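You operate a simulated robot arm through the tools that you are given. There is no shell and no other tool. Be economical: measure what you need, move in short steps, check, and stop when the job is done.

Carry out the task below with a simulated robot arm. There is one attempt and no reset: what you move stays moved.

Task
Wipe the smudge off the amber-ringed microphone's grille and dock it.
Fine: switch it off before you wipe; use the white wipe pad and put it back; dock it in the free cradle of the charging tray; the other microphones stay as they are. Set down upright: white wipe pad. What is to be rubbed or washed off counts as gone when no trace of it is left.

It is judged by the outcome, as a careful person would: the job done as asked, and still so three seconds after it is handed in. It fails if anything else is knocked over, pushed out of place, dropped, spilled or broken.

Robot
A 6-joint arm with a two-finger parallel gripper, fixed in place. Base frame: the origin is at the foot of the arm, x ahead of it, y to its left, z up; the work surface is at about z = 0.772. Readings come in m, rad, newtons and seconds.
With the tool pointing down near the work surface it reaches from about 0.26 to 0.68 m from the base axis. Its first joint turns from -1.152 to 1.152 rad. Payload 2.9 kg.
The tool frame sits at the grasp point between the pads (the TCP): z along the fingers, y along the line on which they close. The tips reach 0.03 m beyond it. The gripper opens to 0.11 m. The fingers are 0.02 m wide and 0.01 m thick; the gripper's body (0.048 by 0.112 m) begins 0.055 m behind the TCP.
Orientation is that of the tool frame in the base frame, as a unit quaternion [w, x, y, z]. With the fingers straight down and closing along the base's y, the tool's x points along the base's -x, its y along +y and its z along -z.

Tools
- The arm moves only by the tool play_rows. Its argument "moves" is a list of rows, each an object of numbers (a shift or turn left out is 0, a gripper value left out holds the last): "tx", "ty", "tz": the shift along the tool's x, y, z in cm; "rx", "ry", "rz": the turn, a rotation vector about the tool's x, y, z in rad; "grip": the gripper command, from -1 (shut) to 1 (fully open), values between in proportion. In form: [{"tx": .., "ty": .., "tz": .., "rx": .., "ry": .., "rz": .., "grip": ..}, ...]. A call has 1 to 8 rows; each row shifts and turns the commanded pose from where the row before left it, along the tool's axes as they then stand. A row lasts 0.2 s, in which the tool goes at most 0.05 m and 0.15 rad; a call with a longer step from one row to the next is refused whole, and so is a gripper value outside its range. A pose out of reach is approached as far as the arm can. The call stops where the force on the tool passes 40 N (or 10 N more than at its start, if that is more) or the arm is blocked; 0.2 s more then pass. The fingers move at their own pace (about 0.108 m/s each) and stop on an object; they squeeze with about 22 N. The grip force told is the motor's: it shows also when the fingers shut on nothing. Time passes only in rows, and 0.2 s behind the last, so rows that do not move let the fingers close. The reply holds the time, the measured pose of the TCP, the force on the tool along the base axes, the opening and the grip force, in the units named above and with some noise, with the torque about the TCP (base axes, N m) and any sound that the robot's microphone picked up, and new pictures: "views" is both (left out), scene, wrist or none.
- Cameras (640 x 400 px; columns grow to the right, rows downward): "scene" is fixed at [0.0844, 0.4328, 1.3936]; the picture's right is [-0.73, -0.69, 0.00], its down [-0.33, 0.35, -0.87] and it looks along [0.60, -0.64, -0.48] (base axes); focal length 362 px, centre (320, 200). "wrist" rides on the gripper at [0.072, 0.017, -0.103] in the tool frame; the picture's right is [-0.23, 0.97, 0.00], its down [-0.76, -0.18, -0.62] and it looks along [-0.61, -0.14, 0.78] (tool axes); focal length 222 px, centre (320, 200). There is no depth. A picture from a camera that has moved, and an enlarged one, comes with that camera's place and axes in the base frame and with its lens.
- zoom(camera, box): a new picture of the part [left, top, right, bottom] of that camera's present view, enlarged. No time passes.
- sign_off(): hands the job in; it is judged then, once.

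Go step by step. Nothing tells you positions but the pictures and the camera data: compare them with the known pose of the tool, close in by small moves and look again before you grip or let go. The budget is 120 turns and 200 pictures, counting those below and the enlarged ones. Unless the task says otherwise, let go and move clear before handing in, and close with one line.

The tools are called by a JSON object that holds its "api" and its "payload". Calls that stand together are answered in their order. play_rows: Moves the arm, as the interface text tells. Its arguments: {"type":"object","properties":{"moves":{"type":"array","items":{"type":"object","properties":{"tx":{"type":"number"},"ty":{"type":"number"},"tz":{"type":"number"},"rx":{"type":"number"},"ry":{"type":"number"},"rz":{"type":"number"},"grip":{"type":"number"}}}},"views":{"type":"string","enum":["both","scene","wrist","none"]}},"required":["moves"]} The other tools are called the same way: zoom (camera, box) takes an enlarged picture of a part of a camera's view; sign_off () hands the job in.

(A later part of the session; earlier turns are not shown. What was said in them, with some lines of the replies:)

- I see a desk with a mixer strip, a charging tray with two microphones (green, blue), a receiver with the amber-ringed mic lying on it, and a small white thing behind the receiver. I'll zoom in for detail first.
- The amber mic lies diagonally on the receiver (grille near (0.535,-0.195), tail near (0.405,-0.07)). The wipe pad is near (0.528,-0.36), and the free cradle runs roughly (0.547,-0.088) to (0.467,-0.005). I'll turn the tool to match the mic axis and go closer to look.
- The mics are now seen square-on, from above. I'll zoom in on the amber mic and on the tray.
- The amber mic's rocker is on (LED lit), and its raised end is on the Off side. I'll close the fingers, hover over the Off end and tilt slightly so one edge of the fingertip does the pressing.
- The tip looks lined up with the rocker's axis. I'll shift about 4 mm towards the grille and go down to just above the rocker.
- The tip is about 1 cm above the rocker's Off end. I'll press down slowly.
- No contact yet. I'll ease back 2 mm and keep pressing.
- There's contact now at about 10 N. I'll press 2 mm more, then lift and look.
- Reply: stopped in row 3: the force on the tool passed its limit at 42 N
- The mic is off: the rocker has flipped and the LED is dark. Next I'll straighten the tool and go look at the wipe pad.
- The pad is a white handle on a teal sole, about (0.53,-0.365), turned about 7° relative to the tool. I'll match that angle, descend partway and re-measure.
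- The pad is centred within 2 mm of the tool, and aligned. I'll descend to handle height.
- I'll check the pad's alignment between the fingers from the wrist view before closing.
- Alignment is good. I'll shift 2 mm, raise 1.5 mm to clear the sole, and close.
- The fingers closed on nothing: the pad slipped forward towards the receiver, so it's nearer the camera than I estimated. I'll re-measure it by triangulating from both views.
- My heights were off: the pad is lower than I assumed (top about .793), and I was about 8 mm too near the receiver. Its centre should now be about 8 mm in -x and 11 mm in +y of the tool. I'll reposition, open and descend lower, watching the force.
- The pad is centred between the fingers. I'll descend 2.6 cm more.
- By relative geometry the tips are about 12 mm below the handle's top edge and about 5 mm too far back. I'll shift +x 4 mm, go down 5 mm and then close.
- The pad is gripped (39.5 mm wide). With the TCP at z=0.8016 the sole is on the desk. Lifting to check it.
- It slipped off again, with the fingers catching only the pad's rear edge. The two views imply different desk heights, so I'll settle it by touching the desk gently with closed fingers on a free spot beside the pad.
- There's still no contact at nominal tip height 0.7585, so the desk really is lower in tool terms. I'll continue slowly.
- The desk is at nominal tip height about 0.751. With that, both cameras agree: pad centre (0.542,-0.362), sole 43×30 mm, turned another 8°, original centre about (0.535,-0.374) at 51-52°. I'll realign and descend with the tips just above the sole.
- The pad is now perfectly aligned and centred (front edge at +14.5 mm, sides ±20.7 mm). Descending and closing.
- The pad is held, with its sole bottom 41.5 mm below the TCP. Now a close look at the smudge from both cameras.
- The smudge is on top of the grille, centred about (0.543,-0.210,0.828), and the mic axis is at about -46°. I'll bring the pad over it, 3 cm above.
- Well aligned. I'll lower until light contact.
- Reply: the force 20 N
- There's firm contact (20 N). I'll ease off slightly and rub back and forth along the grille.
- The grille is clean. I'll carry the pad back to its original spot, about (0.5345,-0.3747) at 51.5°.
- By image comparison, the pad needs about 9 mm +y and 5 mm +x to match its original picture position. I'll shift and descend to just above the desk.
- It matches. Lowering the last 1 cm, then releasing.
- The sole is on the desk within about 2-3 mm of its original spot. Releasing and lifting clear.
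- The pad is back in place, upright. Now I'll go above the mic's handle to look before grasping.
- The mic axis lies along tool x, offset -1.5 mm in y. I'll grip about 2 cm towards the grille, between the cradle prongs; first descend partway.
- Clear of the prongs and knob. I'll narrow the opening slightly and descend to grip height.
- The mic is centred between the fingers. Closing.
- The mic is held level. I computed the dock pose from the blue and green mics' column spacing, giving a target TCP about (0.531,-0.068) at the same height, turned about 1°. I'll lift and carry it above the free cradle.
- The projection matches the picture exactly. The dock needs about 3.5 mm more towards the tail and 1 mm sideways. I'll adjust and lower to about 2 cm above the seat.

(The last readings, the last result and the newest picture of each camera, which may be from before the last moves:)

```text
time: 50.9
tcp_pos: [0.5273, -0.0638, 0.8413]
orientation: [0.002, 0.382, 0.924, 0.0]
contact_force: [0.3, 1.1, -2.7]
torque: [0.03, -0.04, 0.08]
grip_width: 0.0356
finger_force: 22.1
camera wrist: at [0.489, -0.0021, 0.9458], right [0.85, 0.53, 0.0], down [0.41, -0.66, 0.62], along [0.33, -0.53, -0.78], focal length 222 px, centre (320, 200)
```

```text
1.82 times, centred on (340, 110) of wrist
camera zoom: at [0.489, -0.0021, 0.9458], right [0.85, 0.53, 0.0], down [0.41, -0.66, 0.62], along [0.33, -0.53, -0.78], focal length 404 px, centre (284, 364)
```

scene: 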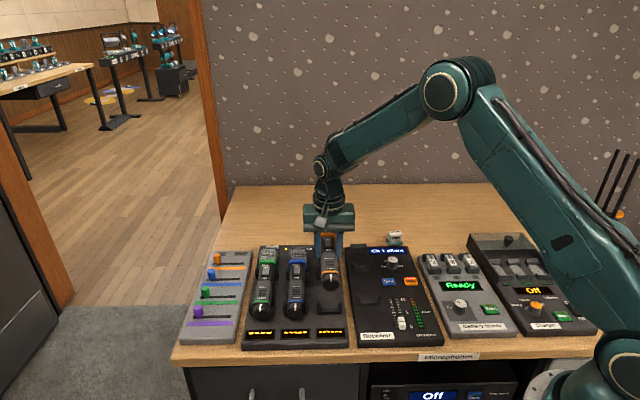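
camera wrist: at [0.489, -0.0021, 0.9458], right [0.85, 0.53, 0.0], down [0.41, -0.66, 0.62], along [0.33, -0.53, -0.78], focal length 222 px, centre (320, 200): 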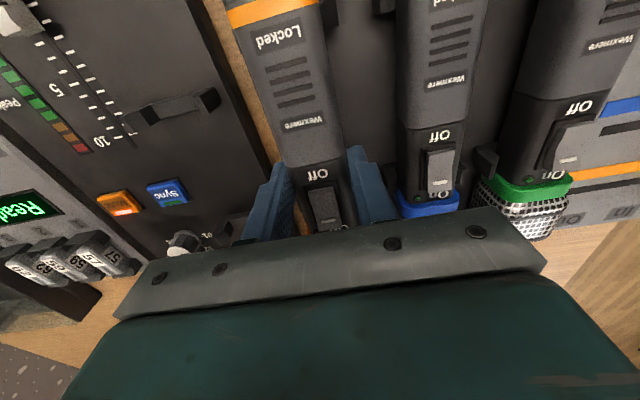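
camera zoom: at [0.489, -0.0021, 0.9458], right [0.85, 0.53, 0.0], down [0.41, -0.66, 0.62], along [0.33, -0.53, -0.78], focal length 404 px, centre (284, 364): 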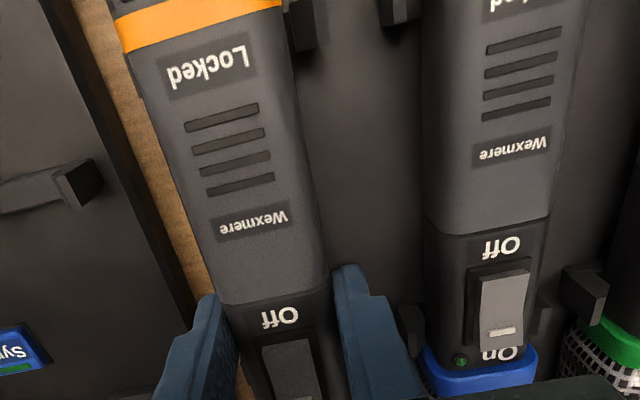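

Everything lines up, with a remaining drop of about 20-21 mm. I'll lower gently.

{"api": "play_rows", "payload": {"moves": [{"tz": 0.8, "ty": 0.08}, {"tz": 0.6}, {"tz": 0.3}, {"tz": 0.2}, {}], "views": "none"}}

{"api": "zoom", "payload": {"camera": "scene", "box": [285, 235, 355, 325]}}

```text
time: 52.1
tcp_pos: [0.5274, -0.0654, 0.8238]
orientation: [0.001, 0.381, 0.925, 0.0]
contact_force: [3.9, -5.6, -1.6]
torque: [-0.14, -0.14, -0.1]
grip_width: 0.0359
finger_force: 22.2
```

```text
4.44 times, centred on (320, 280) of scene
camera zoom: at [0.0845, 0.4327, 1.3936], right [-0.73, -0.69, 0.0], down [-0.33, 0.35, -0.87], along [0.6, -0.64, -0.49], focal length 1610 px, centre (320, -156)
```

zoom: 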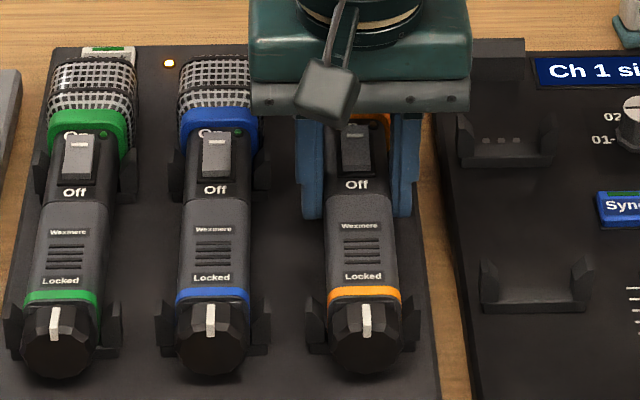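

There's a small axial push towards the grille (about 7 N), so I'm slightly too far to the tail. I'll ease 2.5 mm towards the grille and continue down.

{"api": "play_rows", "payload": {"moves": [{"tx": -0.25}, {"tz": 0.15}, {"tz": 0.15}, {}], "views": "none"}}

{"api": "zoom", "payload": {"camera": "scene", "box": [285, 235, 355, 325]}}

```text
time: 53.1
tcp_pos: [0.5294, -0.0661, 0.8207]
orientation: [0.001, 0.381, 0.924, 0.001]
contact_force: [1.5, 2.0, 3.5]
torque: [0.48, 0.54, -0.13]
grip_width: 0.036
finger_force: 22.3
```

```text
4.44 times, centred on (320, 280) of scene
camera zoom: at [0.0844, 0.4328, 1.3936], right [-0.73, -0.69, 0.0], down [-0.33, 0.35, -0.87], along [0.6, -0.64, -0.48], focal length 1610 px, centre (320, -156)
```

zoom: 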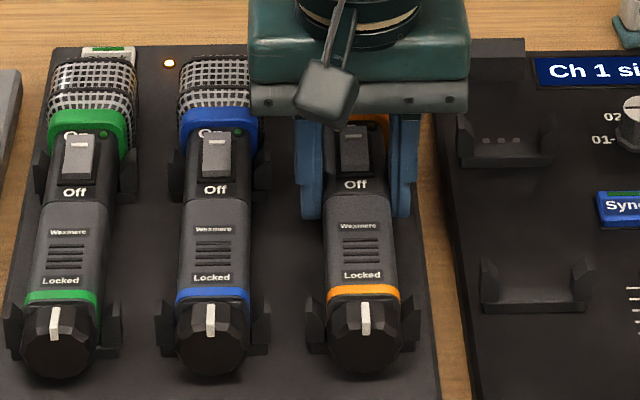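

The tail end is seated and the front is about 1-2 mm up. I'll lower 1 mm more, then release.

{"api": "play_rows", "payload": {"moves": [{"tz": 0.12}, {}, {}], "views": "wrist"}}

{"api": "zoom", "payload": {"camera": "scene", "box": [285, 235, 355, 325]}}

```text
time: 53.9
tcp_pos: [0.5307, -0.068, 0.8185]
orientation: [0.001, 0.381, 0.925, 0.0]
contact_force: [0.5, -0.7, 3.8]
torque: [0.46, 0.46, 0.04]
grip_width: 0.036
finger_force: 22.5
camera wrist: at [0.4927, -0.0047, 0.9223], right [0.85, 0.53, 0.0], down [0.41, -0.66, 0.62], along [0.33, -0.53, -0.78], focal length 222 px, centre (320, 200)
```

wrist: 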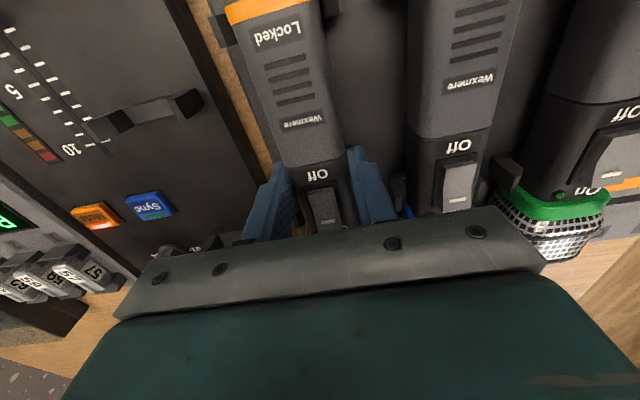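

```text
4.44 times, centred on (320, 280) of scene
camera zoom: at [0.0843, 0.4328, 1.3936], right [-0.73, -0.69, 0.0], down [-0.33, 0.35, -0.87], along [0.6, -0.64, -0.48], focal length 1610 px, centre (320, -156)
```

zoom: 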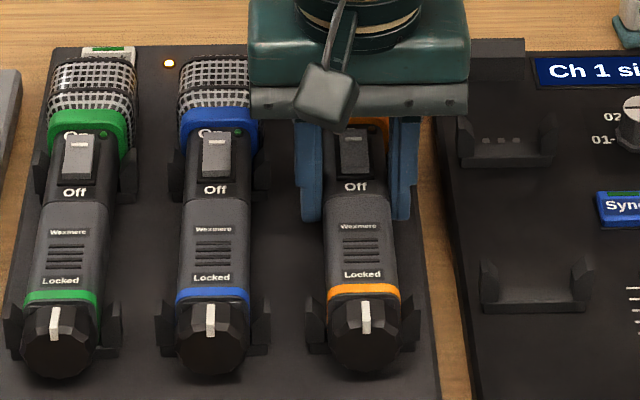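

It now matches the neighbours. I'll release with limited opening and lift straight up.

{"api": "play_rows", "payload": {"moves": [{"grip": 0.05}, {}, {"tz": -2}, {"tz": -3}, {"tz": -4}, {"tz": -4}, {"tx": 3}, {}]}}

{"api": "zoom", "payload": {"camera": "scene", "box": [285, 235, 355, 325]}}

{"api": "zoom", "payload": {"camera": "scene", "box": [170, 215, 450, 375]}}

```text
time: 55.7
tcp_pos: [0.5093, -0.0456, 0.9485]
orientation: [0.001, 0.382, 0.924, 0.0]
contact_force: [0.3, -0.4, -0.9]
torque: [-0.03, -0.01, -0.01]
grip_width: 0.0576
finger_force: 0.1
camera wrist: at [0.472, 0.0176, 1.0524], right [0.85, 0.53, 0.0], down [0.41, -0.66, 0.62], along [0.33, -0.53, -0.78], focal length 222 px, centre (320, 200)
```

scene: 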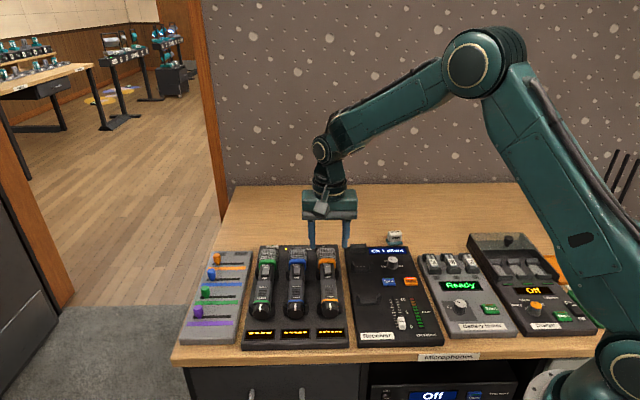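
wrist: 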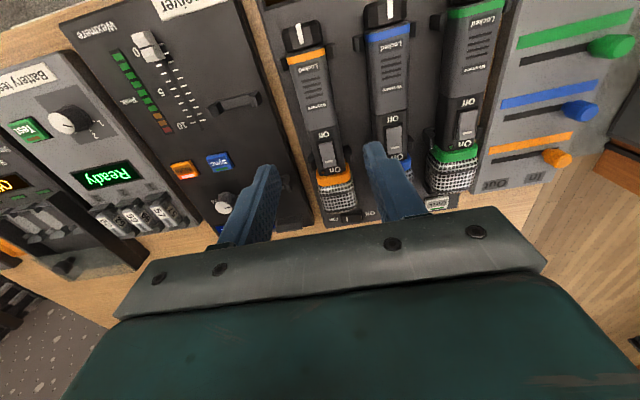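

```text
4.44 times, centred on (320, 280) of scene
camera zoom: at [0.0844, 0.4328, 1.3936], right [-0.73, -0.69, 0.0], down [-0.33, 0.35, -0.87], along [0.6, -0.64, -0.48], focal length 1610 px, centre (320, -156)
```

zoom: 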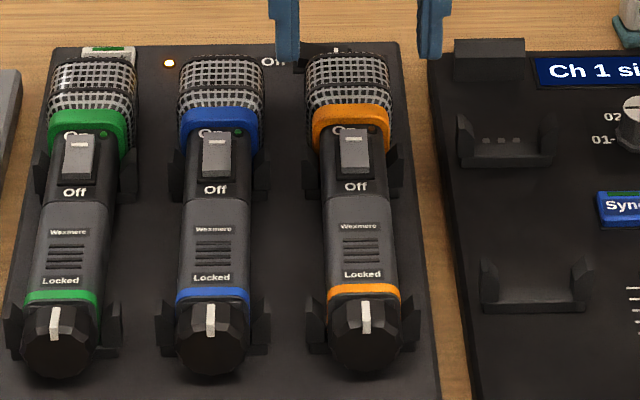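

```text
2.29 times, centred on (310, 295) of scene
camera zoom: at [0.0844, 0.4328, 1.3936], right [-0.73, -0.69, 0.0], down [-0.33, 0.35, -0.87], along [0.6, -0.64, -0.48], focal length 828 px, centre (343, -17)
```

zoom: 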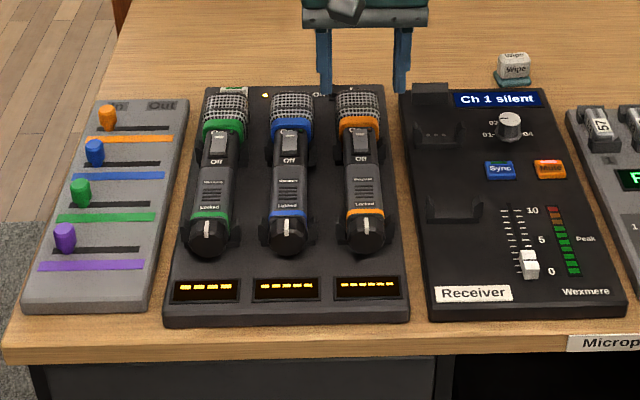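

The amber mic sits like its neighbours. The tray had a row of cradle LEDs, two lit before, so I'll check those, the tray switch and the grille.

{"api": "play_rows", "payload": {"moves": [{"tx": -4, "tz": -2}, {"tx": -4, "tz": -2}, {"tx": -3}, {}], "views": "wrist"}}

{"api": "zoom", "payload": {"camera": "wrist", "box": [280, 30, 480, 150]}}

{"api": "zoom", "payload": {"camera": "scene", "box": [300, 240, 350, 280]}}

```text
time: 56.7
tcp_pos: [0.5856, -0.1257, 0.9896]
orientation: [0.0, 0.381, 0.925, 0.0]
contact_force: [0.1, -0.2, -0.1]
torque: [0.02, -0.01, 0.0]
grip_width: 0.058
finger_force: 0.2
camera wrist: at [0.549, -0.0625, 1.0929], right [0.85, 0.53, 0.0], down [0.41, -0.66, 0.62], along [0.33, -0.53, -0.78], focal length 222 px, centre (320, 200)
```

wrist: 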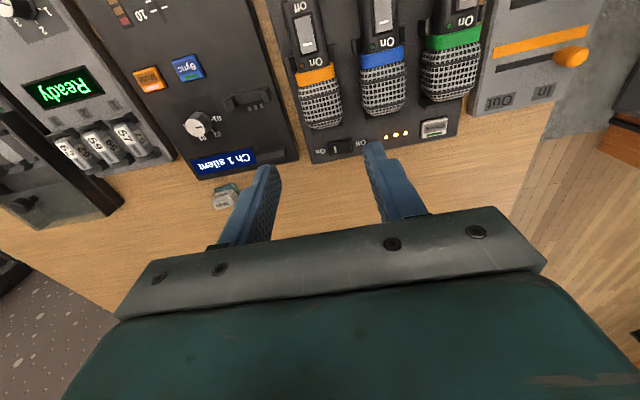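

```text
3.20 times, centred on (380, 90) of wrist
camera zoom: at [0.549, -0.0625, 1.0929], right [0.85, 0.53, 0.0], down [0.41, -0.66, 0.62], along [0.33, -0.53, -0.78], focal length 711 px, centre (128, 552)
```

zoom: 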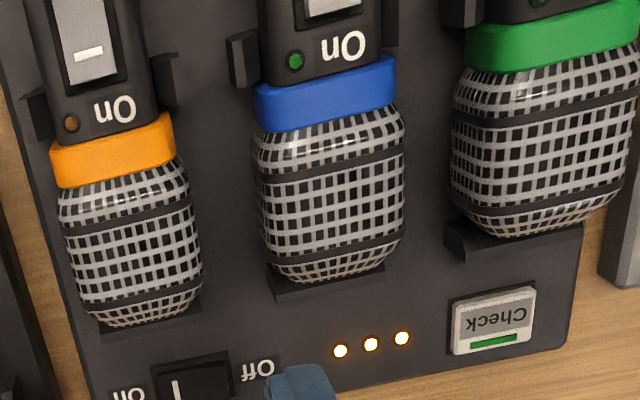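

```text
10.00 times, centred on (325, 260) of scene
camera zoom: at [0.0844, 0.4328, 1.3936], right [-0.73, -0.69, 0.0], down [-0.33, 0.35, -0.87], along [0.6, -0.64, -0.48], focal length 3621 px, centre (270, -400)
```

zoom: 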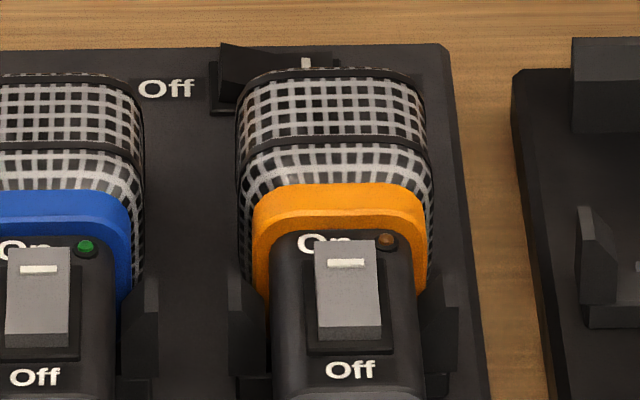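

All three tray LEDs are now lit, so the amber mic is docked and making contact. It's switched off, the grille is clean, the pad is back and the arm is clear.

{"api": "sign_off", "payload": {}}

```text
The job is handed in.
```

The amber-ringed microphone is switched off, its grille is wiped clean, and it is docked in the free cradle with all three tray LEDs lit. The white wipe pad is back upright within a few millimetres of where it started, after slipping from the gripper twice on the desk while I was picking it up. The other microphones were left as they were.
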